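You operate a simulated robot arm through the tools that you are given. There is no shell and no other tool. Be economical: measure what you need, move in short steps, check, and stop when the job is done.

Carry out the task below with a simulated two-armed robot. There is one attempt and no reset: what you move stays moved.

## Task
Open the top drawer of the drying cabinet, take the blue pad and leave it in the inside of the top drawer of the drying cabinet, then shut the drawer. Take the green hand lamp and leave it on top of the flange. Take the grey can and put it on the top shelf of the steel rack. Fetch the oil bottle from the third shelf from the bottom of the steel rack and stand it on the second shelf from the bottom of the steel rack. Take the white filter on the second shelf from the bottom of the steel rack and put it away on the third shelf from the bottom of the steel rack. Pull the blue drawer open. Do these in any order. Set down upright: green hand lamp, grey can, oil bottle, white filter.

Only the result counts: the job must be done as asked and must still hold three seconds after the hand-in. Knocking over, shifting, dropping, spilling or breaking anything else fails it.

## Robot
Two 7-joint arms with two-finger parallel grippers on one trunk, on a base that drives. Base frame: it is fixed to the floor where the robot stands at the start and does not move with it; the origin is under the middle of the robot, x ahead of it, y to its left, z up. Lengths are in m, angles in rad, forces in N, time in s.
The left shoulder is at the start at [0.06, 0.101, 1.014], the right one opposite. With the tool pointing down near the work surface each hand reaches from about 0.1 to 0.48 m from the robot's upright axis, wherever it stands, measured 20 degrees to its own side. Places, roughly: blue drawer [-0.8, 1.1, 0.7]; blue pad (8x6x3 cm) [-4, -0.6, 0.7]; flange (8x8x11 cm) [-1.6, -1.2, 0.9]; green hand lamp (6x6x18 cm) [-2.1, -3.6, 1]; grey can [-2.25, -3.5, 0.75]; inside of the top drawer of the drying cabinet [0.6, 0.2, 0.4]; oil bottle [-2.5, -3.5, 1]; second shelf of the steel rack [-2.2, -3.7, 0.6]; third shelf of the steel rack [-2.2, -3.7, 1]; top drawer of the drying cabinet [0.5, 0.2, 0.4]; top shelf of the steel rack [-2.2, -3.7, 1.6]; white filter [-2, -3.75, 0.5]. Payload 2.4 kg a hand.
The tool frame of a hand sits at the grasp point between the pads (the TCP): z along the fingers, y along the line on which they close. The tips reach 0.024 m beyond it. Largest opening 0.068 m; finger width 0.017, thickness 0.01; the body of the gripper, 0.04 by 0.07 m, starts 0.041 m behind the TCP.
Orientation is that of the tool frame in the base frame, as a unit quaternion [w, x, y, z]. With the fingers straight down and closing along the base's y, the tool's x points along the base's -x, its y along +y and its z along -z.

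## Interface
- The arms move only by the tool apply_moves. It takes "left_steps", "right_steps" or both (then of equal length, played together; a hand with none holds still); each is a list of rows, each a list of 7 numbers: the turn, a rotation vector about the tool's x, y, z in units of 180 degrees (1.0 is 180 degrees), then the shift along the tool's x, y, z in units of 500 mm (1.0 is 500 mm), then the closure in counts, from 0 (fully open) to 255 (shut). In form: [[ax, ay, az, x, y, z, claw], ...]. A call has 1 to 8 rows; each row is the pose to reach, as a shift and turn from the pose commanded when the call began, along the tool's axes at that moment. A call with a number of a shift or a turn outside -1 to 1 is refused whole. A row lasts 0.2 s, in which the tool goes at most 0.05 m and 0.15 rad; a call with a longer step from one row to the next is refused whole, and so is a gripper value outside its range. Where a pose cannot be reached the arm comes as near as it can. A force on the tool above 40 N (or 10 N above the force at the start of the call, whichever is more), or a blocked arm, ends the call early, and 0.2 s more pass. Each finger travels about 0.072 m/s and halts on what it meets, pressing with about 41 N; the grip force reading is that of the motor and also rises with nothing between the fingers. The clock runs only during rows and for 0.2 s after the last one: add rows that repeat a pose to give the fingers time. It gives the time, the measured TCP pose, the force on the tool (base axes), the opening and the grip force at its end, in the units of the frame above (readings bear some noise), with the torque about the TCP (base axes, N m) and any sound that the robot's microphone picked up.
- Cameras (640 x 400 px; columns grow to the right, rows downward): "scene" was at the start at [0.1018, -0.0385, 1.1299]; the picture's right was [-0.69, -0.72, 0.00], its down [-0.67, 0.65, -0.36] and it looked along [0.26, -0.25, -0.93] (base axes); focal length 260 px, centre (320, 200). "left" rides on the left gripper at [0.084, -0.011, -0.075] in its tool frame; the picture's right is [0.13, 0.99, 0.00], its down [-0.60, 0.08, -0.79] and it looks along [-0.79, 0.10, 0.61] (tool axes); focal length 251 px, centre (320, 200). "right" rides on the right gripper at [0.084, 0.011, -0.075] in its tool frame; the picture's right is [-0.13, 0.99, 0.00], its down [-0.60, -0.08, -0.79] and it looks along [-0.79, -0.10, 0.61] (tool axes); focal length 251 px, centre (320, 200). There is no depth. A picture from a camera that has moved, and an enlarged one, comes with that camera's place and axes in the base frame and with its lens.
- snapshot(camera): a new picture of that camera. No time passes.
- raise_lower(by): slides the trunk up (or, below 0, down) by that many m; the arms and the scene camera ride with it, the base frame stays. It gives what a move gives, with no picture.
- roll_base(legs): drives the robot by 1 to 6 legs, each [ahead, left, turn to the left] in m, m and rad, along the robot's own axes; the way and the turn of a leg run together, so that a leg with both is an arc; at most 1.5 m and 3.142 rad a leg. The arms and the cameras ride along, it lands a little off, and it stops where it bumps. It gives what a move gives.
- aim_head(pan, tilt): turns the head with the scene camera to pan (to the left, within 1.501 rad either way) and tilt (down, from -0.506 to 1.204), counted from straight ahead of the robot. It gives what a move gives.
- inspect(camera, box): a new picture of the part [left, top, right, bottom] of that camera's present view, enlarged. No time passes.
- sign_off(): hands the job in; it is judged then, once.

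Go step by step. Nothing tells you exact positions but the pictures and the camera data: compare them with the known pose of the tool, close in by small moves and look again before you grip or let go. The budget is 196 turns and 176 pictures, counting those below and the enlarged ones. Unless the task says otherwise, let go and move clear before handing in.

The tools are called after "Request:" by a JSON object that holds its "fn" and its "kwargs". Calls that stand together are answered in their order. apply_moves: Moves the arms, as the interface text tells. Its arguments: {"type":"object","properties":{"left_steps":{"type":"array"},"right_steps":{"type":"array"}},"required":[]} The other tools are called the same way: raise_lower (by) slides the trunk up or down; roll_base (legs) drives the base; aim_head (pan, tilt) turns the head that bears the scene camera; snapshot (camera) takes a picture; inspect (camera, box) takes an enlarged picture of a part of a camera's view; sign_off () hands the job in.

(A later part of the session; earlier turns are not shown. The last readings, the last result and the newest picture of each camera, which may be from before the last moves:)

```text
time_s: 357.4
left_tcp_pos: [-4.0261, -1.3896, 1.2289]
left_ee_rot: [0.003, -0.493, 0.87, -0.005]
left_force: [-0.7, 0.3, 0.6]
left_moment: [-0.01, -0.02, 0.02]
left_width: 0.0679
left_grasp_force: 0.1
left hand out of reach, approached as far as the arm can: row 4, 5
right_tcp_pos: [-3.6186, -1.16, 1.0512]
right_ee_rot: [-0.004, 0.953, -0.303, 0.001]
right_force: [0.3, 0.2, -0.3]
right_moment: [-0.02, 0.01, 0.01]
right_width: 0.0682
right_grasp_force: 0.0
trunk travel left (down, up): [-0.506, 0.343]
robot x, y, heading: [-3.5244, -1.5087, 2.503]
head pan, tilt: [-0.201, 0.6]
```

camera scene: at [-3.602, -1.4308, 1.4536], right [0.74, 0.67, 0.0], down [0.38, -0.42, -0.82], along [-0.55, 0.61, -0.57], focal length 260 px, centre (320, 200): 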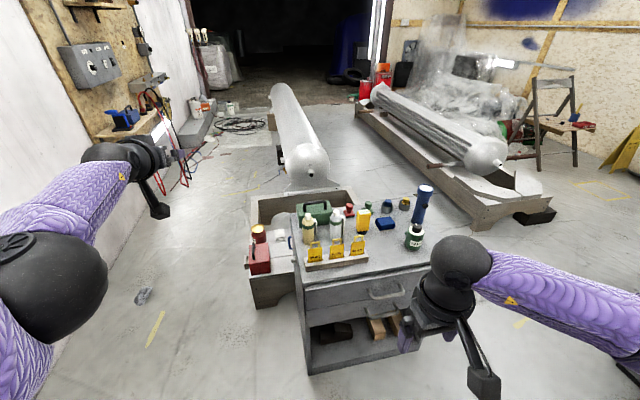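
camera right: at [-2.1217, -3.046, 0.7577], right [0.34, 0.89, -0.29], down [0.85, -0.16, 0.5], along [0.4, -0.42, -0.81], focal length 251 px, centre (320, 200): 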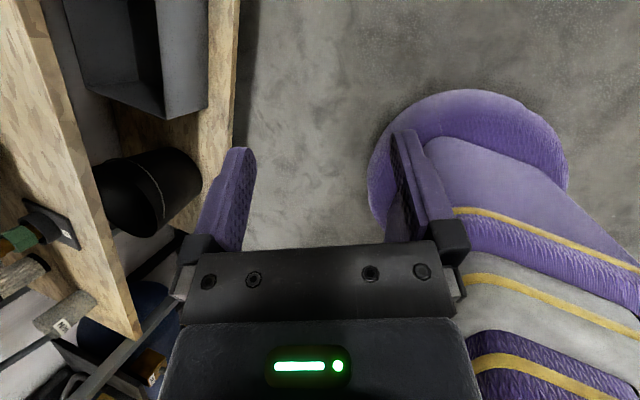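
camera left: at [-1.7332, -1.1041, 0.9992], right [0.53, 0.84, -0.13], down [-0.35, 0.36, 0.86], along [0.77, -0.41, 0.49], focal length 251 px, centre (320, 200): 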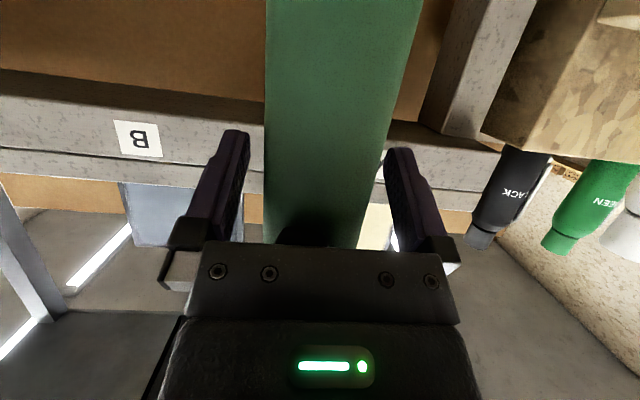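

The hand now points down with the right yaw. I'll slide right 0.68 m and ahead 0.35 m, staying high, then look.

Request:
{"fn": "roll_base", "kwargs": {"legs": [[0, -0.68, 0], [0.38, 0, 0]]}}

Request:
{"fn": "raise_lower", "kwargs": {"by": -0.3}}

Request:
{"fn": "aim_head", "kwargs": {"pan": 0.3, "tilt": 0.8}}

Request:
{"fn": "snapshot", "kwargs": {"camera": "scene"}}

Request:
{"fn": "snapshot", "kwargs": {"camera": "left"}}

```text
time_s: 363.2
left_tcp_pos: [-3.9258, -0.6103, 1.2293]
left_ee_rot: [0.003, -0.493, 0.87, -0.005]
left_force: [0.8, 1.0, 0.2]
left_moment: [-0.03, -0.01, 0.01]
left_width: 0.0679
left_grasp_force: 0.1
right_tcp_pos: [-3.5174, -0.3811, 1.0511]
right_ee_rot: [-0.004, 0.952, -0.305, 0.001]
right_force: [-1.2, -0.2, 0.1]
right_moment: [-0.02, -0.01, -0.02]
right_width: 0.0681
right_grasp_force: 0.1
trunk travel left (down, up): [-0.506, 0.343]
robot x, y, heading: [-3.4192, -0.7285, 2.503]
head pan, tilt: [-0.201, 0.6]
```

```text
time_s: 366.2
left_tcp_pos: [-3.9425, -0.5973, 0.8613]
left_ee_rot: [0.032, -0.493, 0.867, -0.071]
left_force: [0.5, 0.5, -0.2]
left_moment: [-0.01, 0.01, -0.03]
left_width: 0.0682
left_grasp_force: 0.0
right_tcp_pos: [-3.5154, -0.3813, 0.7518]
right_ee_rot: [-0.004, 0.952, -0.305, 0.001]
right_force: [0.2, -0.3, 0.6]
right_moment: [-0.02, -0.05, -0.01]
right_width: 0.0676
right_grasp_force: 0.0
trunk travel left (down, up): [-0.206, 0.643]
robot x, y, heading: [-3.4232, -0.7293, 2.506]
head pan, tilt: [-0.201, 0.6]
```

```text
time_s: 367.2
left_tcp_pos: [-3.9424, -0.5968, 0.8629]
left_ee_rot: [0.032, -0.492, 0.867, -0.07]
left_force: [-0.1, 0.2, 0.7]
left_moment: [-0.02, -0.01, 0.01]
left_width: 0.0682
left_grasp_force: 0.0
right_tcp_pos: [-3.5158, -0.3814, 0.7528]
right_ee_rot: [-0.004, 0.952, -0.305, 0.001]
right_force: [0.3, -0.2, -0.2]
right_moment: [-0.01, 0.01, -0.01]
right_width: 0.0682
right_grasp_force: 0.0
trunk travel left (down, up): [-0.206, 0.643]
robot x, y, heading: [-3.4198, -0.7256, 2.505]
head pan, tilt: [0.3, 0.799]
```

```text
29 pictures are left
camera scene: at [-3.5592, -0.6606, 1.1338], right [0.33, 0.94, 0.0], down [0.68, -0.24, -0.7], along [-0.66, 0.23, -0.72], focal length 260 px, centre (320, 200)
```

scene: 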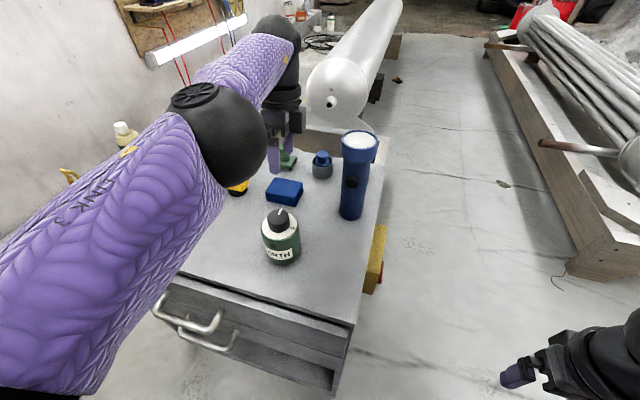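

```text
28 pictures are left
camera left: at [-3.9853, -0.6675, 0.9393], right [-0.91, 0.39, -0.15], down [0.14, 0.63, 0.76], along [0.39, 0.67, -0.63], focal length 251 px, centre (320, 200)
```

left: 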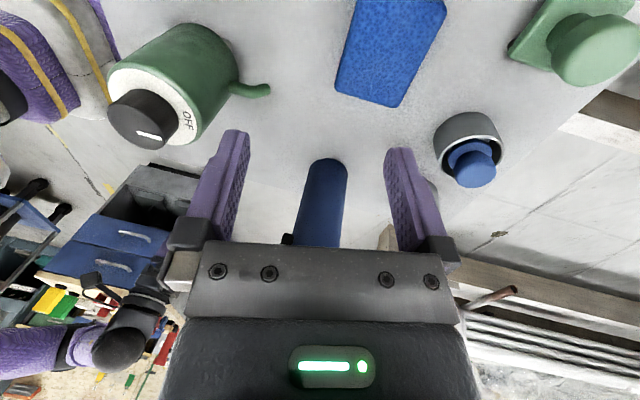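

The pad is about 3 cm ahead and 2.4 cm left of the hand. I'll fix the hand's tilt, shift, and look.

Request:
{"fn": "apply_moves", "kwargs": {"left_steps": [[-0.0226, -0.002, 0, 0, 0, 0, 0], [-0.0452, -0.0043, 0.0004, 0, 0, 0, 0], [-0.0452, -0.0043, 0.0004, 0, 0, 0, 0]]}}

Request:
{"fn": "roll_base", "kwargs": {"legs": [[0.033, 0.024, 0]]}}

Request:
{"fn": "snapshot", "kwargs": {"camera": "left"}}

```text
time_s: 368.0
left_tcp_pos: [-3.9629, -0.5847, 0.8639]
left_ee_rot: [0.004, -0.494, 0.87, -0.006]
left_force: [-0.4, 0.2, 0.1]
left_moment: [0.0, -0.03, -0.01]
left_width: 0.0678
left_grasp_force: 0.1
left hand out of reach, approached as far as the arm can: row 1, 2, 3
right_tcp_pos: [-3.5183, -0.382, 0.7526]
right_ee_rot: [-0.005, 0.952, -0.305, 0.001]
right_force: [-0.1, 0.3, 0.1]
right_moment: [-0.02, 0.01, 0.0]
right_width: 0.0681
right_grasp_force: 0.1
trunk travel left (down, up): [-0.206, 0.643]
robot x, y, heading: [-3.4204, -0.7294, 2.507]
head pan, tilt: [0.3, 0.799]
```

```text
time_s: 368.9
left_tcp_pos: [-4.0016, -0.5848, 0.8653]
left_ee_rot: [0.004, -0.493, 0.87, -0.006]
left_force: [0.3, -0.5, -0.3]
left_moment: [0.03, 0.0, -0.02]
left_width: 0.0683
left_grasp_force: 0.1
right_tcp_pos: [-3.5577, -0.3799, 0.751]
right_ee_rot: [-0.004, 0.952, -0.305, 0.001]
right_force: [-0.1, -0.9, -0.3]
right_moment: [0.01, -0.01, 0.03]
right_width: 0.0679
right_grasp_force: 0.0
trunk travel left (down, up): [-0.206, 0.643]
robot x, y, heading: [-3.4604, -0.7298, 2.507]
head pan, tilt: [0.3, 0.799]
```

```text
27 pictures are left
camera left: at [-4.0369, -0.6613, 0.9394], right [-0.92, 0.4, -0.01], down [0.23, 0.56, 0.79], along [0.32, 0.72, -0.61], focal length 251 px, centre (320, 200)
```

left: 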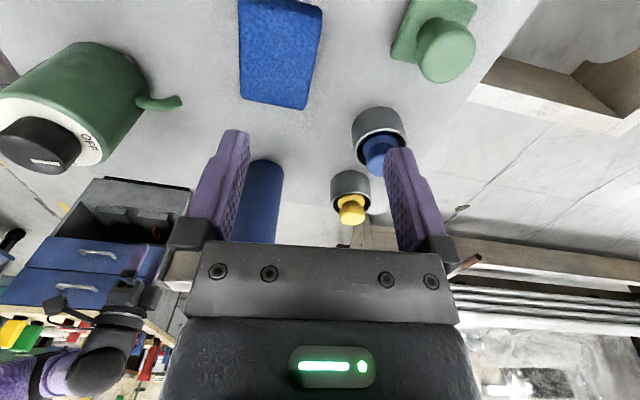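

The pad is 2.9 cm back along the finger line and slightly right. I'll shift the base, and lower to just above the pad.

Request:
{"fn": "roll_base", "kwargs": {"legs": [[-0.028, -0.008, 0]]}}

Request:
{"fn": "raise_lower", "kwargs": {"by": -0.075}}

Request:
{"fn": "snapshot", "kwargs": {"camera": "left"}}

```text
time_s: 369.7
left_tcp_pos: [-3.9754, -0.5947, 0.8647]
left_ee_rot: [0.003, -0.493, 0.87, -0.006]
left_force: [0.2, -0.3, 1.0]
left_moment: [0.0, -0.04, -0.01]
left_width: 0.068
left_grasp_force: 0.0
right_tcp_pos: [-3.5298, -0.3927, 0.7518]
right_ee_rot: [-0.004, 0.953, -0.304, 0.001]
right_force: [-0.4, -0.2, 0.0]
right_moment: [-0.01, -0.02, -0.02]
right_width: 0.0677
right_grasp_force: 0.0
trunk travel left (down, up): [-0.206, 0.643]
robot x, y, heading: [-3.4366, -0.738, 2.503]
head pan, tilt: [0.3, 0.799]
```

```text
time_s: 370.7
left_tcp_pos: [-3.9808, -0.592, 0.7703]
left_ee_rot: [0.014, -0.493, 0.869, -0.03]
left_force: [2.2, -1.0, 16.5]
left_moment: [-0.28, -0.58, 0.03]
left_width: 0.0683
left_grasp_force: 0.0
right_tcp_pos: [-3.5287, -0.3923, 0.6797]
right_ee_rot: [-0.003, 0.953, -0.304, 0.003]
right_force: [-0.2, -0.1, -0.4]
right_moment: [-0.01, 0.0, -0.01]
right_width: 0.068
right_grasp_force: 0.0
trunk travel left (down, up): [-0.134, 0.715]
robot x, y, heading: [-3.4358, -0.7404, 2.502]
head pan, tilt: [0.3, 0.799]
stopped: the force on the tool passed its limit at 53 N (the readings are from after the stop); the commanded pose is now the measured one
```

```text
26 pictures are left
camera left: at [-4.0178, -0.6654, 0.8466], right [-0.92, 0.4, -0.06], down [0.2, 0.59, 0.78], along [0.35, 0.7, -0.62], focal length 251 px, centre (320, 200)
```

left: 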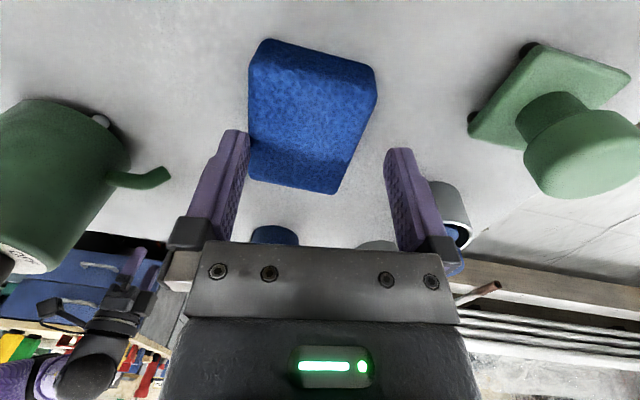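

A fingertip touched the pad's edge. I'll rise 3 cm and re-measure.

Request:
{"fn": "raise_lower", "kwargs": {"by": 0.035}}

Request:
{"fn": "snapshot", "kwargs": {"camera": "left"}}

```text
time_s: 371.4
left_tcp_pos: [-3.9794, -0.5939, 0.8131]
left_ee_rot: [0.01, -0.493, 0.87, -0.023]
left_force: [0.0, 0.4, 0.0]
left_moment: [-0.01, 0.02, 0.03]
left_width: 0.0679
left_grasp_force: 0.1
right_tcp_pos: [-3.5298, -0.392, 0.7133]
right_ee_rot: [-0.003, 0.953, -0.304, 0.004]
right_force: [0.7, 0.1, -0.7]
right_moment: [-0.01, -0.01, 0.0]
right_width: 0.0683
right_grasp_force: 0.1
trunk travel left (down, up): [-0.169, 0.68]
robot x, y, heading: [-3.4343, -0.7402, 2.503]
head pan, tilt: [0.3, 0.799]
```

```text
25 pictures are left
camera left: at [-4.0157, -0.6676, 0.8883], right [-0.92, 0.4, -0.05], down [0.21, 0.58, 0.79], along [0.34, 0.71, -0.62], focal length 251 px, centre (320, 200)
```

left: 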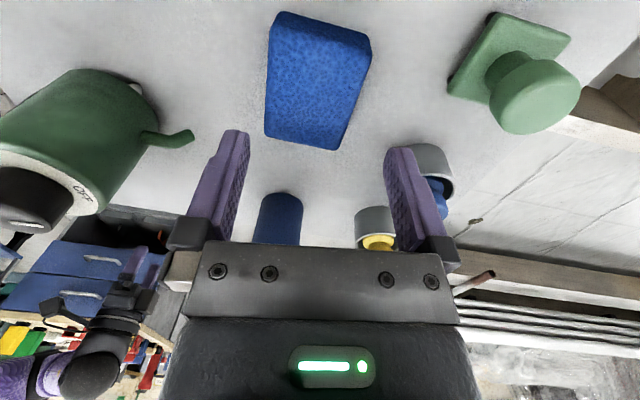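

The pad's short axis is at heading 2.50 and its centre about (−3.968, −0.591). I'll rotate the hand 0.1 rad to match and remove the slight tilt, then correct by base.

Request:
{"fn": "apply_moves", "kwargs": {"left_steps": [[-0.0159, 0, 0.0325, 0, 0, 0, 0], [-0.0159, 0, 0.0325, 0, 0, 0, 0]]}}

```text
time_s: 372.1
left_tcp_pos: [-3.9844, -0.589, 0.8124]
left_ee_rot: [0.0, -0.447, 0.894, 0.0]
left_force: [0.2, -0.2, -0.2]
left_moment: [-0.01, 0.0, 0.0]
left_width: 0.0679
left_grasp_force: 0.1
left hand out of reach, approached as far as the arm can: row 1, 2
right_tcp_pos: [-3.5302, -0.3923, 0.7137]
right_ee_rot: [-0.004, 0.953, -0.304, 0.003]
right_force: [0.3, -0.6, -0.7]
right_moment: [0.0, -0.03, -0.07]
right_width: 0.068
right_grasp_force: 0.0
trunk travel left (down, up): [-0.169, 0.68]
robot x, y, heading: [-3.4335, -0.7417, 2.503]
head pan, tilt: [0.3, 0.799]
```

Request:
{"fn": "roll_base", "kwargs": {"legs": [[-0.0145, -0.008, 0]]}}

Request:
{"fn": "snapshot", "kwargs": {"camera": "left"}}

```text
time_s: 372.8
left_tcp_pos: [-3.9691, -0.5913, 0.8139]
left_ee_rot: [-0.001, -0.45, 0.893, -0.001]
left_force: [-0.3, 0.2, 0.0]
left_moment: [0.0, -0.02, 0.02]
left_width: 0.0679
left_grasp_force: 0.0
right_tcp_pos: [-3.5142, -0.395, 0.7153]
right_ee_rot: [-0.004, 0.953, -0.303, 0.003]
right_force: [0.0, 0.1, -0.2]
right_moment: [0.02, 0.01, -0.03]
right_width: 0.0681
right_grasp_force: 0.1
trunk travel left (down, up): [-0.169, 0.68]
robot x, y, heading: [-3.4205, -0.7392, 2.507]
head pan, tilt: [0.3, 0.799]
```

```text
24 pictures are left
camera left: at [-4.0093, -0.6652, 0.8882], right [-0.87, 0.49, 0.0], down [0.3, 0.53, 0.79], along [0.39, 0.69, -0.61], focal length 251 px, centre (320, 200)
```

left: 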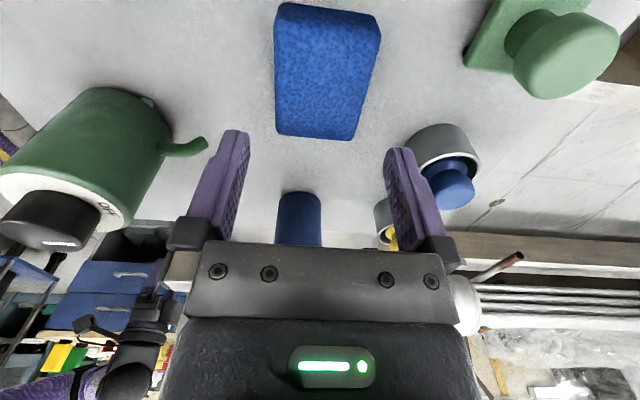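

The pad is centred between the fingers now. I'll descend with the arm in small steps.

Request:
{"fn": "apply_moves", "kwargs": {"left_steps": [[0, 0, 0, 0, 0, 0.03, 0], [0, 0, 0, 0, 0, 0.06, 0], [0, 0, 0, 0, 0, 0.09, 0]]}}

```text
time_s: 373.6
left_tcp_pos: [-3.9669, -0.5911, 0.769]
left_ee_rot: [0.0, -0.449, 0.894, -0.001]
left_force: [0.1, -0.2, 0.7]
left_moment: [0.01, 0.0, -0.01]
left_width: 0.068
left_grasp_force: 0.1
right_tcp_pos: [-3.5141, -0.3952, 0.7144]
right_ee_rot: [-0.004, 0.952, -0.305, 0.003]
right_force: [0.5, -0.1, -0.3]
right_moment: [-0.02, 0.0, 0.02]
right_width: 0.0678
right_grasp_force: 0.0
trunk travel left (down, up): [-0.169, 0.68]
robot x, y, heading: [-3.421, -0.7413, 2.507]
head pan, tilt: [0.3, 0.799]
```

Tracks well. Continue down 3.2 cm and watch the force.

Request:
{"fn": "apply_moves", "kwargs": {"left_steps": [[0, 0, 0, 0, 0, 0.02, 0], [0, 0, 0, 0, 0, 0.04, 0], [0, 0, 0, 0, 0, 0.064, 0]]}}

Request:
{"fn": "snapshot", "kwargs": {"camera": "left"}}

```text
time_s: 374.2
left_tcp_pos: [-3.9684, -0.5913, 0.7585]
left_ee_rot: [-0.009, -0.446, 0.895, 0.003]
left_force: [0.6, 2.2, 26.5]
left_moment: [-2.17, 1.48, -0.05]
left_width: 0.0679
left_grasp_force: 0.1
right_tcp_pos: [-3.5114, -0.3932, 0.7152]
right_ee_rot: [-0.004, 0.953, -0.304, 0.002]
right_force: [0.4, -0.1, 0.4]
right_moment: [0.01, 0.0, -0.01]
right_width: 0.0682
right_grasp_force: 0.2
trunk travel left (down, up): [-0.169, 0.68]
robot x, y, heading: [-3.4184, -0.7443, 2.501]
head pan, tilt: [0.3, 0.799]
stopped in row 2 (left hand): the force on the tool passed its limit at 49 N (the readings are from after the stop); the commanded pose is now the measured one
```

```text
23 pictures are left
camera left: at [-4.0087, -0.6635, 0.8333], right [-0.87, 0.49, 0.01], down [0.31, 0.53, 0.79], along [0.38, 0.69, -0.62], focal length 251 px, centre (320, 200)
```

left: 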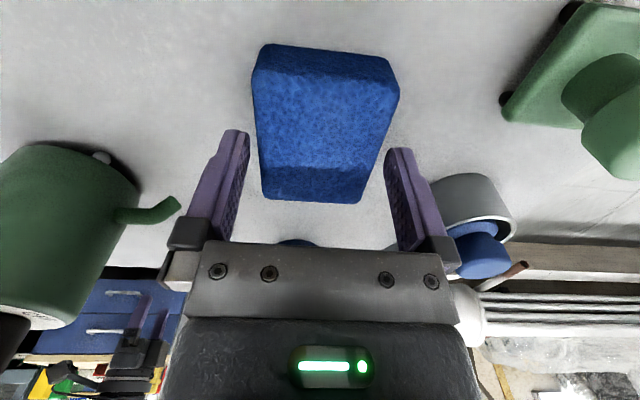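

The torque shows the gripper's camera touched the yellow box left of the pad. I'll rise, tilt the hand 20° so the camera lifts, and check the box.

Request:
{"fn": "apply_moves", "kwargs": {"left_steps": [[0, 0, 0, 0, 0, -0.03, 0], [0, 0, 0, 0, 0, -0.06, 0], [0, 0, 0, 0, 0, -0.1, 0]]}}

Request:
{"fn": "apply_moves", "kwargs": {"left_steps": [[0, 0.04, 0, 0, 0, 0, 0], [0, 0.08, 0, 0, 0, 0, 0], [0, 0.12, 0, 0, 0, 0, 0]]}}

Request:
{"fn": "aim_head", "kwargs": {"pan": 0.45, "tilt": 0.8}}

Request:
{"fn": "snapshot", "kwargs": {"camera": "scene"}}

Request:
{"fn": "snapshot", "kwargs": {"camera": "left"}}

```text
time_s: 375.0
left_tcp_pos: [-3.9703, -0.5903, 0.8033]
left_ee_rot: [-0.004, -0.447, 0.895, 0.001]
left_force: [0.1, 0.1, -0.1]
left_moment: [0.03, -0.02, 0.01]
left_width: 0.0682
left_grasp_force: 0.0
right_tcp_pos: [-3.5131, -0.3933, 0.7138]
right_ee_rot: [-0.003, 0.952, -0.306, 0.004]
right_force: [0.1, -0.5, -0.6]
right_moment: [0.03, 0.0, -0.01]
right_width: 0.068
right_grasp_force: 0.1
trunk travel left (down, up): [-0.169, 0.68]
robot x, y, heading: [-3.4197, -0.744, 2.504]
head pan, tilt: [0.3, 0.799]
```

```text
time_s: 375.8
left_tcp_pos: [-3.9714, -0.591, 0.8048]
left_ee_rot: [-0.172, -0.439, 0.878, -0.084]
left_force: [0.2, 0.6, -0.1]
left_moment: [0.0, -0.02, 0.0]
left_width: 0.068
left_grasp_force: 0.1
right_tcp_pos: [-3.5144, -0.3932, 0.7147]
right_ee_rot: [-0.003, 0.952, -0.305, 0.004]
right_force: [-0.1, 0.3, 0.0]
right_moment: [0.02, 0.02, -0.01]
right_width: 0.068
right_grasp_force: 0.0
trunk travel left (down, up): [-0.169, 0.68]
robot x, y, heading: [-3.4189, -0.7404, 2.503]
head pan, tilt: [0.3, 0.799]
```

```text
time_s: 376.5
left_tcp_pos: [-3.9713, -0.5897, 0.8036]
left_ee_rot: [-0.172, -0.438, 0.878, -0.083]
left_force: [0.0, 0.1, -0.4]
left_moment: [-0.02, 0.01, -0.01]
left_width: 0.068
left_grasp_force: 0.0
right_tcp_pos: [-3.5131, -0.3941, 0.7139]
right_ee_rot: [-0.003, 0.953, -0.304, 0.003]
right_force: [-0.9, 0.3, -0.2]
right_moment: [0.0, 0.01, -0.03]
right_width: 0.0681
right_grasp_force: 0.1
trunk travel left (down, up): [-0.169, 0.68]
robot x, y, heading: [-3.4188, -0.7403, 2.506]
head pan, tilt: [0.45, 0.799]
```

```text
22 pictures are left
camera scene: at [-3.5674, -0.6777, 1.0963], right [0.19, 0.98, 0.0], down [0.7, -0.13, -0.7], along [-0.68, 0.13, -0.72], focal length 260 px, centre (320, 200)
```

scene: 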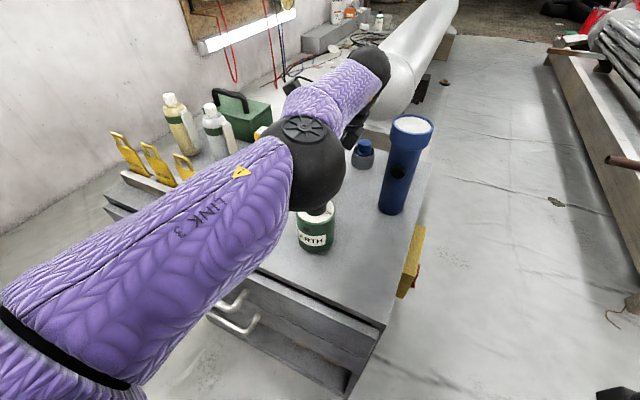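

```text
21 pictures are left
camera left: at [-3.9912, -0.6348, 0.9049], right [-0.86, 0.5, 0.05], down [0.45, 0.73, 0.51], along [0.22, 0.46, -0.86], focal length 251 px, centre (320, 200)
```

left: 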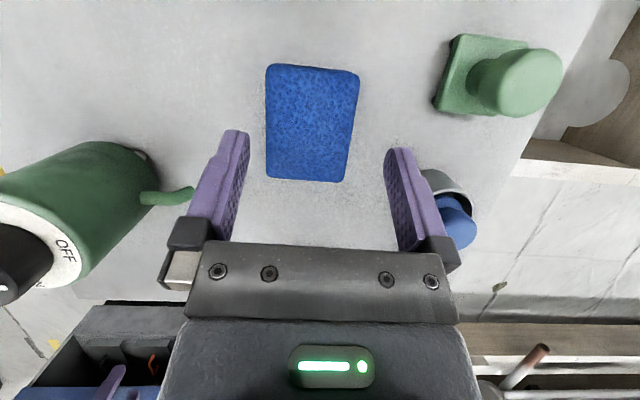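

The tilt moved the camera inward and up. The pad's centre is 5 mm toward me; I'll correct that and descend 6 cm vertically.

Request:
{"fn": "apply_moves", "kwargs": {"left_steps": [[0, 0, 0, 0, -0.01, 0, 0], [0, 0, 0, -0.012, -0.01, 0.03, 0], [0, 0, 0, -0.023, -0.01, 0.058, 0], [0, 0, 0, -0.034, -0.01, 0.086, 0]]}}

Request:
{"fn": "snapshot", "kwargs": {"camera": "left"}}

```text
time_s: 377.5
left_tcp_pos: [-3.9689, -0.5918, 0.7572]
left_ee_rot: [-0.172, -0.439, 0.878, -0.084]
left_force: [-0.3, 0.6, 0.1]
left_moment: [-0.02, -0.01, -0.03]
left_width: 0.0683
left_grasp_force: 0.0
left hand out of reach, approached as far as the arm can: row 1, 2, 3, 4
right_tcp_pos: [-3.5127, -0.393, 0.715]
right_ee_rot: [-0.003, 0.953, -0.304, 0.003]
right_force: [0.4, 0.7, 0.2]
right_moment: [0.0, 0.03, 0.01]
right_width: 0.0684
right_grasp_force: 0.0
trunk travel left (down, up): [-0.169, 0.68]
robot x, y, heading: [-3.4221, -0.7412, 2.505]
head pan, tilt: [0.45, 0.799]
```

```text
20 pictures are left
camera left: at [-3.9903, -0.6368, 0.8576], right [-0.86, 0.5, 0.05], down [0.45, 0.73, 0.51], along [0.22, 0.46, -0.86], focal length 251 px, centre (320, 200)
```

left: 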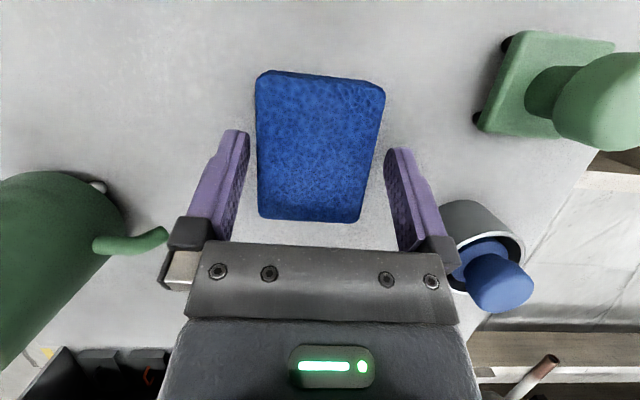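

The fingers straddle the pad evenly. I'll descend the last 2 cm and close.

Request:
{"fn": "apply_moves", "kwargs": {"left_steps": [[0, 0, 0, -0.007, -0.002, 0.018, 0], [0, 0, 0, -0.0145, -0.002, 0.036, 0], [0, 0, 0, -0.0145, -0.002, 0.036, 120], [0, 0, 0, -0.0145, -0.002, 0.036, 255], [0, 0, 0, -0.0145, -0.002, 0.036, 255], [0, 0, 0, -0.0145, -0.002, 0.036, 255]]}}

Request:
{"fn": "snapshot", "kwargs": {"camera": "left"}}

```text
time_s: 378.1
left_tcp_pos: [-3.9676, -0.593, 0.7457]
left_ee_rot: [-0.176, -0.439, 0.877, -0.081]
left_force: [16.3, -4.7, 25.0]
left_moment: [-0.71, -1.01, 0.19]
left_width: 0.0551
left_grasp_force: 11.4
right_tcp_pos: [-3.5115, -0.394, 0.7155]
right_ee_rot: [-0.004, 0.953, -0.304, 0.002]
right_force: [-0.4, -0.5, -0.7]
right_moment: [0.03, 0.01, 0.0]
right_width: 0.0679
right_grasp_force: 0.0
trunk travel left (down, up): [-0.169, 0.68]
robot x, y, heading: [-3.4173, -0.7398, 2.504]
head pan, tilt: [0.45, 0.799]
stopped in row 3 (left hand): the force on the tool passed its limit at 48 N (the readings are from after the stop); the commanded pose is now the measured one
```

```text
19 pictures are left
camera left: at [-3.9867, -0.6379, 0.8466], right [-0.86, 0.5, 0.06], down [0.46, 0.73, 0.5], along [0.21, 0.46, -0.86], focal length 251 px, centre (320, 200)
```

left: 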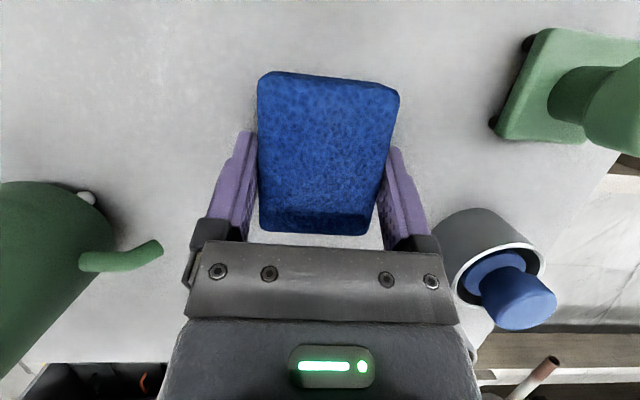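

The fingers have begun gripping the pad (5.5 cm). I'll finish closing in place and lift.

Request:
{"fn": "apply_moves", "kwargs": {"left_steps": [[0, 0, 0, 0, 0, 0, 255], [0, 0, 0, 0, 0, 0, 255], [0, 0, 0, 0, 0, 0, 255]]}}

Request:
{"fn": "apply_moves", "kwargs": {"left_steps": [[0, 0, 0, 0.011, 0, -0.028, 255], [0, 0, 0, 0.022, 0, -0.056, 255], [0, 0, 0, 0.033, 0, -0.084, 255], [0, 0, 0, 0.044, 0, -0.112, 255]]}}

Request:
{"fn": "snapshot", "kwargs": {"camera": "left"}}

```text
time_s: 378.8
left_tcp_pos: [-3.9685, -0.5913, 0.7453]
left_ee_rot: [-0.177, -0.439, 0.877, -0.081]
left_force: [14.1, -3.3, 24.6]
left_moment: [-0.59, -0.91, 0.28]
left_width: 0.0542
left_grasp_force: 41.1
right_tcp_pos: [-3.51, -0.3941, 0.7149]
right_ee_rot: [-0.004, 0.952, -0.305, 0.003]
right_force: [-0.2, -0.3, -0.5]
right_moment: [0.0, -0.01, 0.0]
right_width: 0.0681
right_grasp_force: 0.0
trunk travel left (down, up): [-0.169, 0.68]
robot x, y, heading: [-3.4206, -0.7373, 2.503]
head pan, tilt: [0.45, 0.799]
stopped in row 3 (left hand): the force on the tool passed its limit at 41 N (the readings are from after the stop); the commanded pose is now the measured one
```

```text
time_s: 379.8
left_tcp_pos: [-3.9717, -0.5891, 0.8037]
left_ee_rot: [-0.175, -0.439, 0.877, -0.084]
left_force: [-0.4, -0.6, -0.1]
left_moment: [-0.01, 0.01, 0.02]
left_width: 0.0542
left_grasp_force: 40.8
left hand out of reach, approached as far as the arm can: row 3
right_tcp_pos: [-3.5139, -0.3935, 0.7143]
right_ee_rot: [-0.003, 0.952, -0.305, 0.004]
right_force: [0.2, -0.2, 0.1]
right_moment: [-0.03, 0.01, 0.02]
right_width: 0.0682
right_grasp_force: 0.1
trunk travel left (down, up): [-0.169, 0.68]
robot x, y, heading: [-3.4204, -0.7419, 2.503]
head pan, tilt: [0.45, 0.799]
```

```text
18 pictures are left
camera left: at [-3.9909, -0.6344, 0.9042], right [-0.86, 0.5, 0.06], down [0.46, 0.73, 0.5], along [0.21, 0.46, -0.86], focal length 251 px, centre (320, 200)
```

left: 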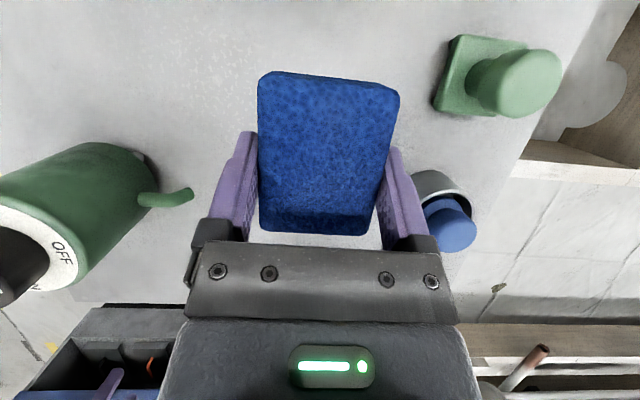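

The pad is held. I'll raise the trunk, back away to the aisle and turn toward the drying cabinet side.

Request:
{"fn": "raise_lower", "kwargs": {"by": 0.25}}

Request:
{"fn": "roll_base", "kwargs": {"legs": [[-0.81, 0, 0], [0, 0, -1.564]]}}

Request:
{"fn": "aim_head", "kwargs": {"pan": 0.0, "tilt": 0.5}}

Request:
{"fn": "snapshot", "kwargs": {"camera": "scene"}}

```text
time_s: 382.4
left_tcp_pos: [-3.9556, -0.6014, 1.1198]
left_ee_rot: [-0.205, -0.449, 0.869, -0.023]
left_force: [-0.8, -0.4, 0.1]
left_moment: [0.02, 0.02, 0.02]
left_width: 0.054
left_grasp_force: 40.3
right_tcp_pos: [-3.5137, -0.3938, 0.9658]
right_ee_rot: [-0.004, 0.952, -0.305, 0.004]
right_force: [-0.1, 0.1, -0.2]
right_moment: [-0.01, 0.0, -0.02]
right_width: 0.068
right_grasp_force: 0.1
trunk travel left (down, up): [-0.419, 0.43]
robot x, y, heading: [-3.4192, -0.7405, 2.507]
head pan, tilt: [0.45, 0.799]
```

```text
time_s: 390.6
left_tcp_pos: [-2.6245, -0.6916, 1.1209]
left_ee_rot: [-0.162, 0.291, 0.934, 0.128]
left_force: [0.6, 0.6, -0.8]
left_moment: [0.02, 0.03, -0.01]
left_width: 0.0542
left_grasp_force: 40.8
right_tcp_pos: [-2.411, -1.1313, 0.9638]
right_ee_rot: [0.0, -0.463, 0.886, -0.005]
right_force: [0.7, 0.2, -0.1]
right_moment: [-0.02, -0.01, 0.01]
right_width: 0.0681
right_grasp_force: 0.0
trunk travel left (down, up): [-0.419, 0.43]
robot x, y, heading: [-2.7582, -1.229, 0.948]
head pan, tilt: [0.45, 0.799]
```

```text
time_s: 391.5
left_tcp_pos: [-2.6243, -0.6914, 1.1198]
left_ee_rot: [-0.162, 0.29, 0.934, 0.128]
left_force: [0.2, -0.7, -0.1]
left_moment: [0.04, -0.01, 0.02]
left_width: 0.0542
left_grasp_force: 41.1
right_tcp_pos: [-2.4117, -1.1317, 0.9639]
right_ee_rot: [-0.001, -0.464, 0.886, -0.005]
right_force: [-0.7, 0.2, 0.1]
right_moment: [0.01, 0.02, -0.01]
right_width: 0.0682
right_grasp_force: 0.0
trunk travel left (down, up): [-0.419, 0.43]
robot x, y, heading: [-2.7555, -1.227, 0.948]
head pan, tilt: [0.0, 0.499]
```

```text
17 pictures are left
camera scene: at [-2.6908, -1.1315, 1.3756], right [0.81, -0.58, 0.0], down [-0.28, -0.39, -0.88], along [0.51, 0.71, -0.48], focal length 260 px, centre (320, 200)
```

scene: 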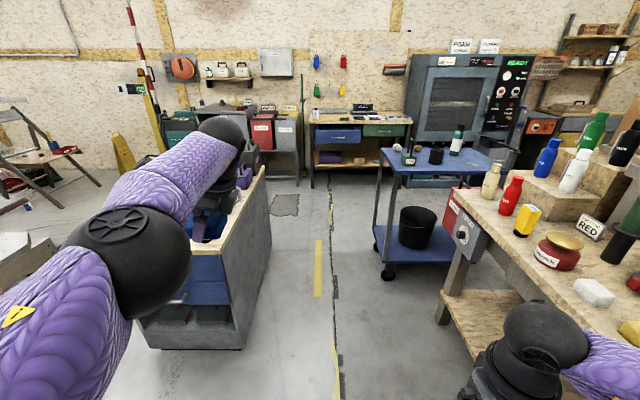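

The aisle between trolley and counter is about 0.88 m wide. I'll raise the arms for clearance and drive through its middle.

Request:
{"fn": "raise_lower", "kwargs": {"by": 0.2}}

Request:
{"fn": "roll_base", "kwargs": {"legs": [[0, -0.04, -0.007], [1.0, 0, 0], [0.98, 0, 0]]}}

```text
time_s: 393.6
left_tcp_pos: [-2.6281, -0.6973, 1.3396]
left_ee_rot: [-0.158, 0.287, 0.933, 0.147]
left_force: [0.4, -0.3, 0.0]
left_moment: [-0.02, -0.02, 0.01]
left_width: 0.0542
left_grasp_force: 40.6
right_tcp_pos: [-2.4102, -1.131, 1.1639]
right_ee_rot: [-0.001, -0.465, 0.885, -0.005]
right_force: [-0.8, 0.2, 0.5]
right_moment: [0.0, 0.01, -0.05]
right_width: 0.0679
right_grasp_force: 0.1
trunk travel left (down, up): [-0.619, 0.23]
robot x, y, heading: [-2.7568, -1.227, 0.946]
head pan, tilt: [0.0, 0.499]
```

```text
time_s: 403.9
left_tcp_pos: [-1.4421, 0.8659, 1.3405]
left_ee_rot: [-0.157, 0.285, 0.934, 0.146]
left_force: [0.1, 0.1, -0.5]
left_moment: [-0.02, -0.03, -0.01]
left_width: 0.0542
left_grasp_force: 41.1
right_tcp_pos: [-1.2221, 0.4336, 1.1647]
right_ee_rot: [0.0, -0.465, 0.885, -0.005]
right_force: [-0.6, -0.1, -1.2]
right_moment: [-0.01, -0.02, 0.01]
right_width: 0.0679
right_grasp_force: 0.1
trunk travel left (down, up): [-0.619, 0.23]
robot x, y, heading: [-1.5673, 0.3364, 0.951]
head pan, tilt: [0.0, 0.499]
```

I'm through the aisle. I'll move ahead slightly, then slide right 2 m to the open cabinet drawer.

Request:
{"fn": "roll_base", "kwargs": {"legs": [[0.1, 0, -0.011], [0, -1.0, 0], [0, -1.0, 0]]}}

Request:
{"fn": "aim_head", "kwargs": {"pan": 0.2, "tilt": 0.9}}

Request:
{"fn": "snapshot", "kwargs": {"camera": "scene"}}

```text
time_s: 414.6
left_tcp_pos: [0.2427, -0.2089, 1.3397]
left_ee_rot: [-0.158, 0.279, 0.936, 0.146]
left_force: [0.6, -0.6, -0.3]
left_moment: [0.03, -0.05, 0.05]
left_width: 0.0539
left_grasp_force: 41.0
right_tcp_pos: [0.4681, -0.6376, 1.1642]
right_ee_rot: [-0.001, -0.472, 0.882, -0.004]
right_force: [0.9, -0.4, -0.6]
right_moment: [-0.01, 0.0, 0.02]
right_width: 0.0679
right_grasp_force: 0.1
trunk travel left (down, up): [-0.619, 0.23]
robot x, y, heading: [0.1223, -0.7404, 0.963]
head pan, tilt: [0.0, 0.499]
```

```text
time_s: 415.5
left_tcp_pos: [0.2422, -0.2097, 1.3394]
left_ee_rot: [-0.158, 0.279, 0.936, 0.146]
left_force: [0.7, -0.6, -0.7]
left_moment: [0.0, 0.0, -0.02]
left_width: 0.0543
left_grasp_force: 41.4
right_tcp_pos: [0.4684, -0.6392, 1.1647]
right_ee_rot: [0.0, -0.471, 0.882, -0.005]
right_force: [-0.5, 0.0, 0.5]
right_moment: [-0.02, 0.0, 0.02]
right_width: 0.0682
right_grasp_force: 0.0
trunk travel left (down, up): [-0.619, 0.23]
robot x, y, heading: [0.121, -0.7425, 0.965]
head pan, tilt: [0.201, 0.901]
```

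```text
16 pictures are left
camera scene: at [0.1574, -0.6619, 1.5425], right [0.92, -0.4, 0.0], down [-0.31, -0.72, -0.62], along [0.25, 0.57, -0.78], focal length 260 px, centre (320, 200)
```

scene: 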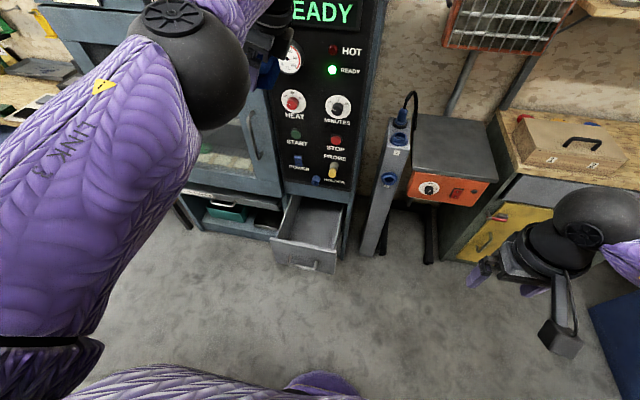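

The drawer is open ahead. I'll lower the trunk, restoring the pad's level orientation on the way.

Request:
{"fn": "raise_lower", "kwargs": {"by": -0.4}}

Request:
{"fn": "raise_lower", "kwargs": {"by": -0.12}}

```text
time_s: 419.3
left_tcp_pos: [0.2545, -0.1901, 0.8669]
left_ee_rot: [-0.179, 0.293, 0.936, 0.075]
left_force: [0.5, 0.5, -0.5]
left_moment: [0.0, -0.02, 0.02]
left_width: 0.0541
left_grasp_force: 41.0
right_tcp_pos: [0.4674, -0.6382, 0.7629]
right_ee_rot: [0.001, -0.471, 0.882, -0.005]
right_force: [-0.1, -1.2, -0.5]
right_moment: [0.0, 0.01, 0.01]
right_width: 0.068
right_grasp_force: 0.0
trunk travel left (down, up): [-0.219, 0.63]
robot x, y, heading: [0.1259, -0.7451, 0.966]
head pan, tilt: [0.201, 0.901]
```

```text
time_s: 420.8
left_tcp_pos: [0.2597, -0.1845, 0.6965]
left_ee_rot: [-0.194, 0.303, 0.933, 0.026]
left_force: [0.1, 0.2, -0.5]
left_moment: [-0.02, 0.0, -0.01]
left_width: 0.0542
left_grasp_force: 41.4
right_tcp_pos: [0.4694, -0.6386, 0.6448]
right_ee_rot: [0.001, -0.471, 0.882, -0.005]
right_force: [-0.5, -0.1, -0.3]
right_moment: [-0.02, -0.04, 0.0]
right_width: 0.0679
right_grasp_force: 0.1
trunk travel left (down, up): [-0.099, 0.75]
robot x, y, heading: [0.1213, -0.7418, 0.965]
head pan, tilt: [0.201, 0.901]
```

Request:
{"fn": "apply_moves", "kwargs": {"left_steps": [[-0.024, 0.001, -0.0106, 0, 0, 0, 255], [-0.024, 0.001, -0.0106, 0, 0, 0, 255]]}}

Request:
{"fn": "roll_base", "kwargs": {"legs": [[0.15, 0, -0.02]]}}

Request:
{"fn": "aim_head", "kwargs": {"pan": 0.25, "tilt": 1.1}}

Request:
{"fn": "snapshot", "kwargs": {"camera": "scene"}}

Request:
{"fn": "snapshot", "kwargs": {"camera": "left"}}

```text
time_s: 421.4
left_tcp_pos: [0.2683, -0.1748, 0.6948]
left_ee_rot: [-0.184, 0.295, 0.935, 0.065]
left_force: [-0.3, 0.0, -0.4]
left_moment: [0.0, -0.02, 0.04]
left_width: 0.054
left_grasp_force: 41.1
left hand out of reach, approached as far as the arm can: row 1, 2
right_tcp_pos: [0.4684, -0.6391, 0.6434]
right_ee_rot: [-0.001, -0.471, 0.882, -0.005]
right_force: [-0.3, 0.3, -0.1]
right_moment: [-0.02, 0.03, 0.01]
right_width: 0.0679
right_grasp_force: 0.2
trunk travel left (down, up): [-0.099, 0.75]
robot x, y, heading: [0.1249, -0.7448, 0.958]
head pan, tilt: [0.201, 0.901]
```

```text
time_s: 422.8
left_tcp_pos: [0.3627, -0.0565, 0.6959]
left_ee_rot: [-0.184, 0.303, 0.933, 0.065]
left_force: [-0.3, -0.1, -0.6]
left_moment: [0.01, -0.03, -0.04]
left_width: 0.054
left_grasp_force: 40.7
right_tcp_pos: [0.5548, -0.5242, 0.6452]
right_ee_rot: [-0.001, -0.464, 0.886, -0.005]
right_force: [0.4, 0.5, 0.3]
right_moment: [-0.01, -0.02, 0.0]
right_width: 0.0682
right_grasp_force: 0.0
trunk travel left (down, up): [-0.099, 0.75]
robot x, y, heading: [0.2057, -0.6207, 0.945]
head pan, tilt: [0.201, 0.901]
```

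```text
time_s: 423.5
left_tcp_pos: [0.3619, -0.0558, 0.695]
left_ee_rot: [-0.184, 0.303, 0.933, 0.066]
left_force: [-0.3, -0.2, -0.2]
left_moment: [0.02, 0.01, -0.02]
left_width: 0.0541
left_grasp_force: 41.3
right_tcp_pos: [0.5552, -0.5236, 0.6431]
right_ee_rot: [-0.001, -0.464, 0.886, -0.004]
right_force: [-0.5, -0.1, 0.7]
right_moment: [-0.02, 0.02, -0.03]
right_width: 0.0679
right_grasp_force: 0.1
trunk travel left (down, up): [-0.099, 0.75]
robot x, y, heading: [0.2127, -0.6238, 0.945]
head pan, tilt: [0.25, 1.1]
```

```text
15 pictures are left
camera scene: at [0.2886, -0.4792, 1.0024], right [0.93, -0.37, 0.0], down [-0.33, -0.83, -0.45], along [0.17, 0.42, -0.89], focal length 260 px, centre (320, 200)
```

scene: 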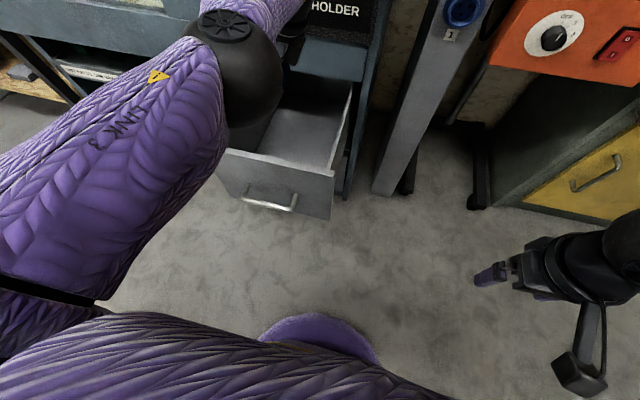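

```text
14 pictures are left
camera left: at [0.3168, -0.0366, 0.7966], right [0.49, 0.87, 0.06], down [0.74, -0.45, 0.5], along [0.46, -0.2, -0.86], focal length 251 px, centre (320, 200)
```

left: 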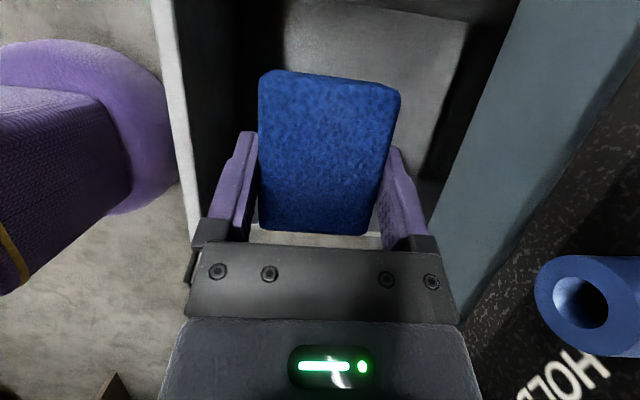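

The pad hangs level over the open drawer. I'll lower it 14 cm with the arm, watching the force.

Request:
{"fn": "apply_moves", "kwargs": {"left_steps": [[0, 0, 0, -0.0192, 0, 0.0463, 255], [0, 0, 0, -0.0383, 0, 0.0925, 255], [0, 0, 0, -0.0575, 0, 0.1388, 255], [0, 0, 0, -0.0766, 0, 0.185, 255], [0, 0, 0, -0.0958, 0, 0.2313, 255], [0, 0, 0, -0.1072, 0, 0.259, 255]]}}

Request:
{"fn": "snapshot", "kwargs": {"camera": "left"}}

```text
time_s: 424.9
left_tcp_pos: [0.3494, -0.0751, 0.5757]
left_ee_rot: [-0.184, 0.302, 0.933, 0.065]
left_force: [0.5, 0.2, -0.4]
left_moment: [-0.01, -0.01, 0.01]
left_width: 0.0542
left_grasp_force: 40.7
left hand out of reach, approached as far as the arm can: row 2, 3, 4, 5, 6
right_tcp_pos: [0.5554, -0.5229, 0.6441]
right_ee_rot: [-0.001, -0.464, 0.886, -0.005]
right_force: [-0.2, 0.5, 0.5]
right_moment: [0.01, -0.02, 0.03]
right_width: 0.0684
right_grasp_force: 0.0
trunk travel left (down, up): [-0.099, 0.75]
robot x, y, heading: [0.2098, -0.618, 0.947]
head pan, tilt: [0.25, 1.1]
```

```text
13 pictures are left
camera left: at [0.3027, -0.0547, 0.677], right [0.49, 0.87, 0.06], down [0.74, -0.45, 0.5], along [0.46, -0.2, -0.86], focal length 251 px, centre (320, 200)
```

left: 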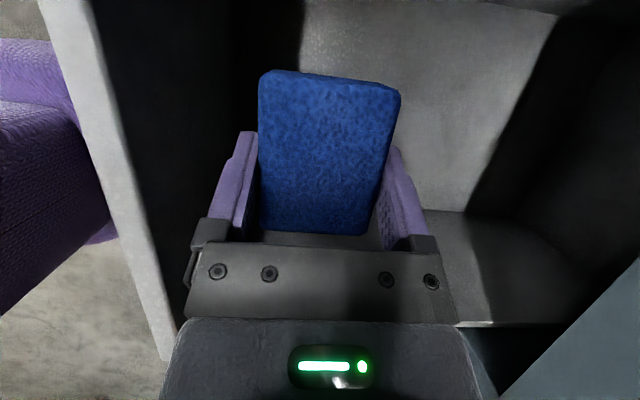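

Reach-limited; I'll use the trunk for the rest.

Request:
{"fn": "roll_base", "kwargs": {"legs": [[0.03, 0, 0]]}}

Request:
{"fn": "raise_lower", "kwargs": {"by": -0.08}}

Request:
{"fn": "snapshot", "kwargs": {"camera": "left"}}

```text
time_s: 425.8
left_tcp_pos: [0.3655, -0.0501, 0.5762]
left_ee_rot: [-0.184, 0.303, 0.933, 0.066]
left_force: [0.4, 0.5, -0.1]
left_moment: [-0.03, 0.02, 0.01]
left_width: 0.054
left_grasp_force: 40.5
right_tcp_pos: [0.5727, -0.5, 0.6434]
right_ee_rot: [0.0, -0.464, 0.886, -0.005]
right_force: [0.4, 0.8, 0.5]
right_moment: [-0.02, 0.01, 0.0]
right_width: 0.0679
right_grasp_force: 0.0
trunk travel left (down, up): [-0.099, 0.75]
robot x, y, heading: [0.2247, -0.5981, 0.951]
head pan, tilt: [0.25, 1.1]
```

```text
time_s: 426.9
left_tcp_pos: [0.3663, -0.0499, 0.4967]
left_ee_rot: [-0.183, 0.303, 0.933, 0.067]
left_force: [-0.6, 0.1, 0.1]
left_moment: [0.0, 0.0, -0.01]
left_width: 0.0541
left_grasp_force: 40.3
right_tcp_pos: [0.5727, -0.4989, 0.5643]
right_ee_rot: [0.0, -0.464, 0.886, -0.005]
right_force: [0.4, -1.0, 0.2]
right_moment: [-0.02, 0.01, 0.0]
right_width: 0.0679
right_grasp_force: 0.1
trunk travel left (down, up): [-0.019, 0.83]
robot x, y, heading: [0.2295, -0.5964, 0.947]
head pan, tilt: [0.25, 1.1]
```

```text
12 pictures are left
camera left: at [0.3204, -0.0301, 0.5976], right [0.49, 0.87, 0.06], down [0.74, -0.45, 0.5], along [0.47, -0.2, -0.86], focal length 251 px, centre (320, 200)
```

left: 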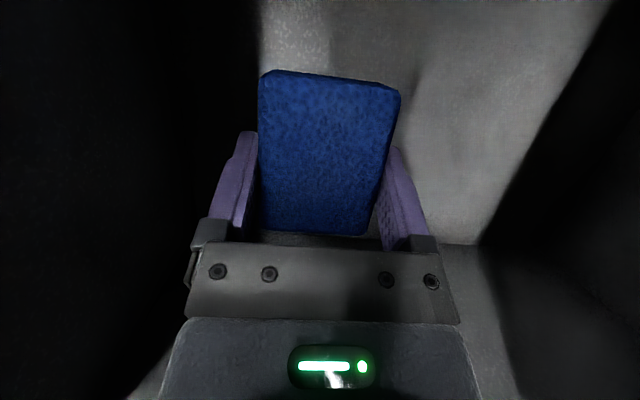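

The pad is well inside the drawer. I'll use the last trunk travel, then lower with the arm while watching for contact.

Request:
{"fn": "raise_lower", "kwargs": {"by": -0.018}}

Request:
{"fn": "apply_moves", "kwargs": {"left_steps": [[0, 0, 0, -0.0077, 0, 0.0185, 255], [0, 0, 0, -0.0153, 0, 0.037, 255], [0, 0, 0, -0.023, 0, 0.0555, 255], [0, 0, 0, -0.0306, 0, 0.074, 255]]}}

```text
time_s: 427.6
left_tcp_pos: [0.3655, -0.0506, 0.4787]
left_ee_rot: [-0.184, 0.303, 0.933, 0.066]
left_force: [0.2, -0.2, -0.9]
left_moment: [-0.03, 0.0, 0.0]
left_width: 0.0544
left_grasp_force: 41.4
right_tcp_pos: [0.5745, -0.5001, 0.5455]
right_ee_rot: [0.0, -0.463, 0.886, -0.005]
right_force: [-0.1, -0.3, -0.1]
right_moment: [0.0, 0.02, -0.04]
right_width: 0.0682
right_grasp_force: 0.1
trunk travel left (down, up): [-0.001, 0.848]
robot x, y, heading: [0.2283, -0.5993, 0.942]
head pan, tilt: [0.25, 1.1]
```

```text
time_s: 428.6
left_tcp_pos: [0.3662, -0.0487, 0.4376]
left_ee_rot: [-0.184, 0.303, 0.933, 0.067]
left_force: [0.2, 0.9, -0.6]
left_moment: [0.01, 0.01, 0.02]
left_width: 0.0542
left_grasp_force: 41.2
right_tcp_pos: [0.574, -0.4979, 0.5453]
right_ee_rot: [0.0, -0.463, 0.886, -0.005]
right_force: [-0.1, -0.3, -0.3]
right_moment: [0.02, -0.01, 0.04]
right_width: 0.0681
right_grasp_force: 0.0
trunk travel left (down, up): [-0.001, 0.848]
robot x, y, heading: [0.2256, -0.5961, 0.946]
head pan, tilt: [0.25, 1.1]
```

Tracks well, no contact yet. Continue down slowly.

Request:
{"fn": "apply_moves", "kwargs": {"left_steps": [[0, 0, 0, -0.0058, 0, 0.014, 255], [0, 0, 0, -0.0115, 0, 0.028, 255], [0, 0, 0, -0.0172, 0, 0.042, 255], [0, 0, 0, -0.023, 0, 0.0555, 255]]}}

Request:
{"fn": "snapshot", "kwargs": {"camera": "left"}}

```text
time_s: 429.6
left_tcp_pos: [0.3635, -0.0527, 0.4078]
left_ee_rot: [-0.184, 0.302, 0.933, 0.065]
left_force: [0.2, 0.4, -0.6]
left_moment: [0.0, 0.01, -0.04]
left_width: 0.0544
left_grasp_force: 40.8
left hand out of reach, approached as far as the arm can: row 4
right_tcp_pos: [0.5744, -0.4997, 0.5458]
right_ee_rot: [-0.001, -0.463, 0.886, -0.006]
right_force: [-0.1, 0.1, 0.1]
right_moment: [-0.01, 0.01, 0.04]
right_width: 0.0681
right_grasp_force: 0.0
trunk travel left (down, up): [-0.001, 0.848]
robot x, y, heading: [0.228, -0.6009, 0.942]
head pan, tilt: [0.25, 1.1]
```

```text
11 pictures are left
camera left: at [0.3175, -0.0332, 0.5092], right [0.49, 0.87, 0.06], down [0.74, -0.45, 0.5], along [0.46, -0.2, -0.86], focal length 251 px, centre (320, 200)
```

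left: 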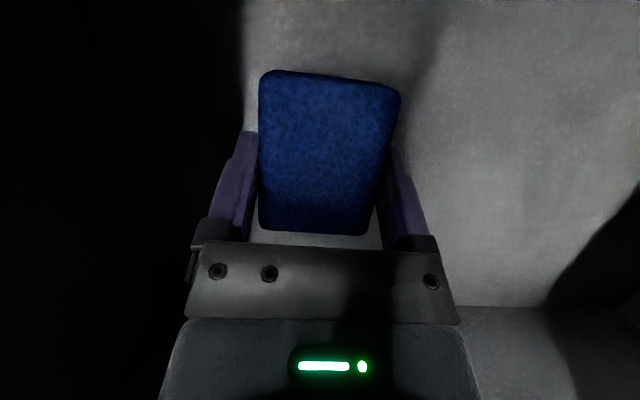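

Request:
{"fn": "roll_base", "kwargs": {"legs": [[0.015, 0, 0]]}}

Request:
{"fn": "apply_moves", "kwargs": {"left_steps": [[0, 0, 0, -0.0038, 0, 0.0093, 255], [0, 0, 0, -0.0077, 0, 0.0185, 255], [0, 0, 0, -0.0115, 0, 0.0278, 255], [0, 0, 0, -0.0153, 0, 0.037, 255], [0, 0, 0, -0.0192, 0, 0.0463, 255]]}}

```text
time_s: 430.4
left_tcp_pos: [0.3728, -0.0405, 0.408]
left_ee_rot: [-0.184, 0.303, 0.933, 0.066]
left_force: [0.0, -0.8, -0.2]
left_moment: [0.01, -0.03, 0.03]
left_width: 0.054
left_grasp_force: 40.9
right_tcp_pos: [0.582, -0.4862, 0.5465]
right_ee_rot: [0.001, -0.464, 0.886, -0.005]
right_force: [0.8, -1.3, 0.6]
right_moment: [0.01, 0.01, 0.01]
right_width: 0.0681
right_grasp_force: 0.1
trunk travel left (down, up): [-0.001, 0.848]
robot x, y, heading: [0.2379, -0.5815, 0.944]
head pan, tilt: [0.25, 1.1]
```

```text
time_s: 431.6
left_tcp_pos: [0.3682, -0.0466, 0.3958]
left_ee_rot: [-0.184, 0.302, 0.933, 0.065]
left_force: [-0.7, 0.1, -0.8]
left_moment: [0.01, 0.07, -0.01]
left_width: 0.054
left_grasp_force: 41.6
left hand out of reach, approached as far as the arm can: row 2, 3, 4, 5
right_tcp_pos: [0.582, -0.4863, 0.5451]
right_ee_rot: [0.0, -0.463, 0.886, -0.005]
right_force: [0.1, -0.4, -0.3]
right_moment: [-0.02, -0.03, -0.05]
right_width: 0.0678
right_grasp_force: 0.1
trunk travel left (down, up): [-0.001, 0.848]
robot x, y, heading: [0.2356, -0.5824, 0.946]
head pan, tilt: [0.25, 1.1]
```

Request:
{"fn": "apply_moves", "kwargs": {"left_steps": [[0, 0, 0, -0.0038, -0.02, 0.0093, 255], [0, 0, 0, -0.0077, -0.04, 0.0185, 255], [0, 0, 0, -0.0115, -0.04, 0.0278, 255], [0, 0, 0, -0.0153, -0.04, 0.037, 255]]}}

Request:
{"fn": "snapshot", "kwargs": {"camera": "left"}}

```text
time_s: 432.1
left_tcp_pos: [0.3627, -0.0549, 0.3931]
left_ee_rot: [-0.184, 0.303, 0.932, 0.071]
left_force: [1.3, 0.2, 30.1]
left_moment: [-0.8, 0.31, 0.11]
left_width: 0.0541
left_grasp_force: 41.1
right_tcp_pos: [0.5832, -0.4887, 0.5467]
right_ee_rot: [0.0, -0.463, 0.886, -0.004]
right_force: [-0.2, 0.4, 0.5]
right_moment: [-0.04, 0.02, -0.01]
right_width: 0.068
right_grasp_force: 0.0
trunk travel left (down, up): [-0.001, 0.848]
robot x, y, heading: [0.2341, -0.5858, 0.944]
head pan, tilt: [0.25, 1.1]
stopped in row 2 (left hand): the force on the tool passed its limit at 50 N (the readings are from after the stop); the commanded pose is now the measured one
```

```text
10 pictures are left
camera left: at [0.3161, -0.0348, 0.4949], right [0.49, 0.87, 0.07], down [0.74, -0.45, 0.5], along [0.47, -0.19, -0.86], focal length 251 px, centre (320, 200)
```

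left: 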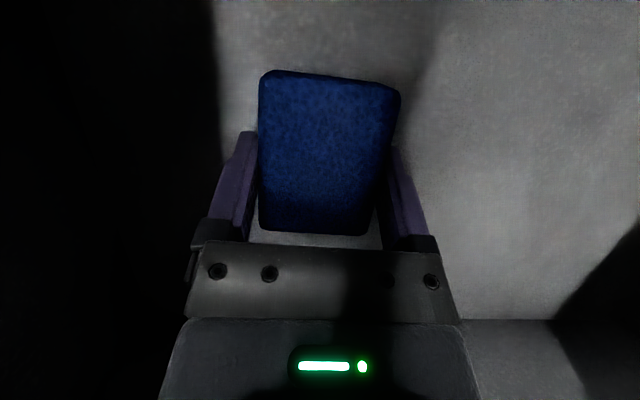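

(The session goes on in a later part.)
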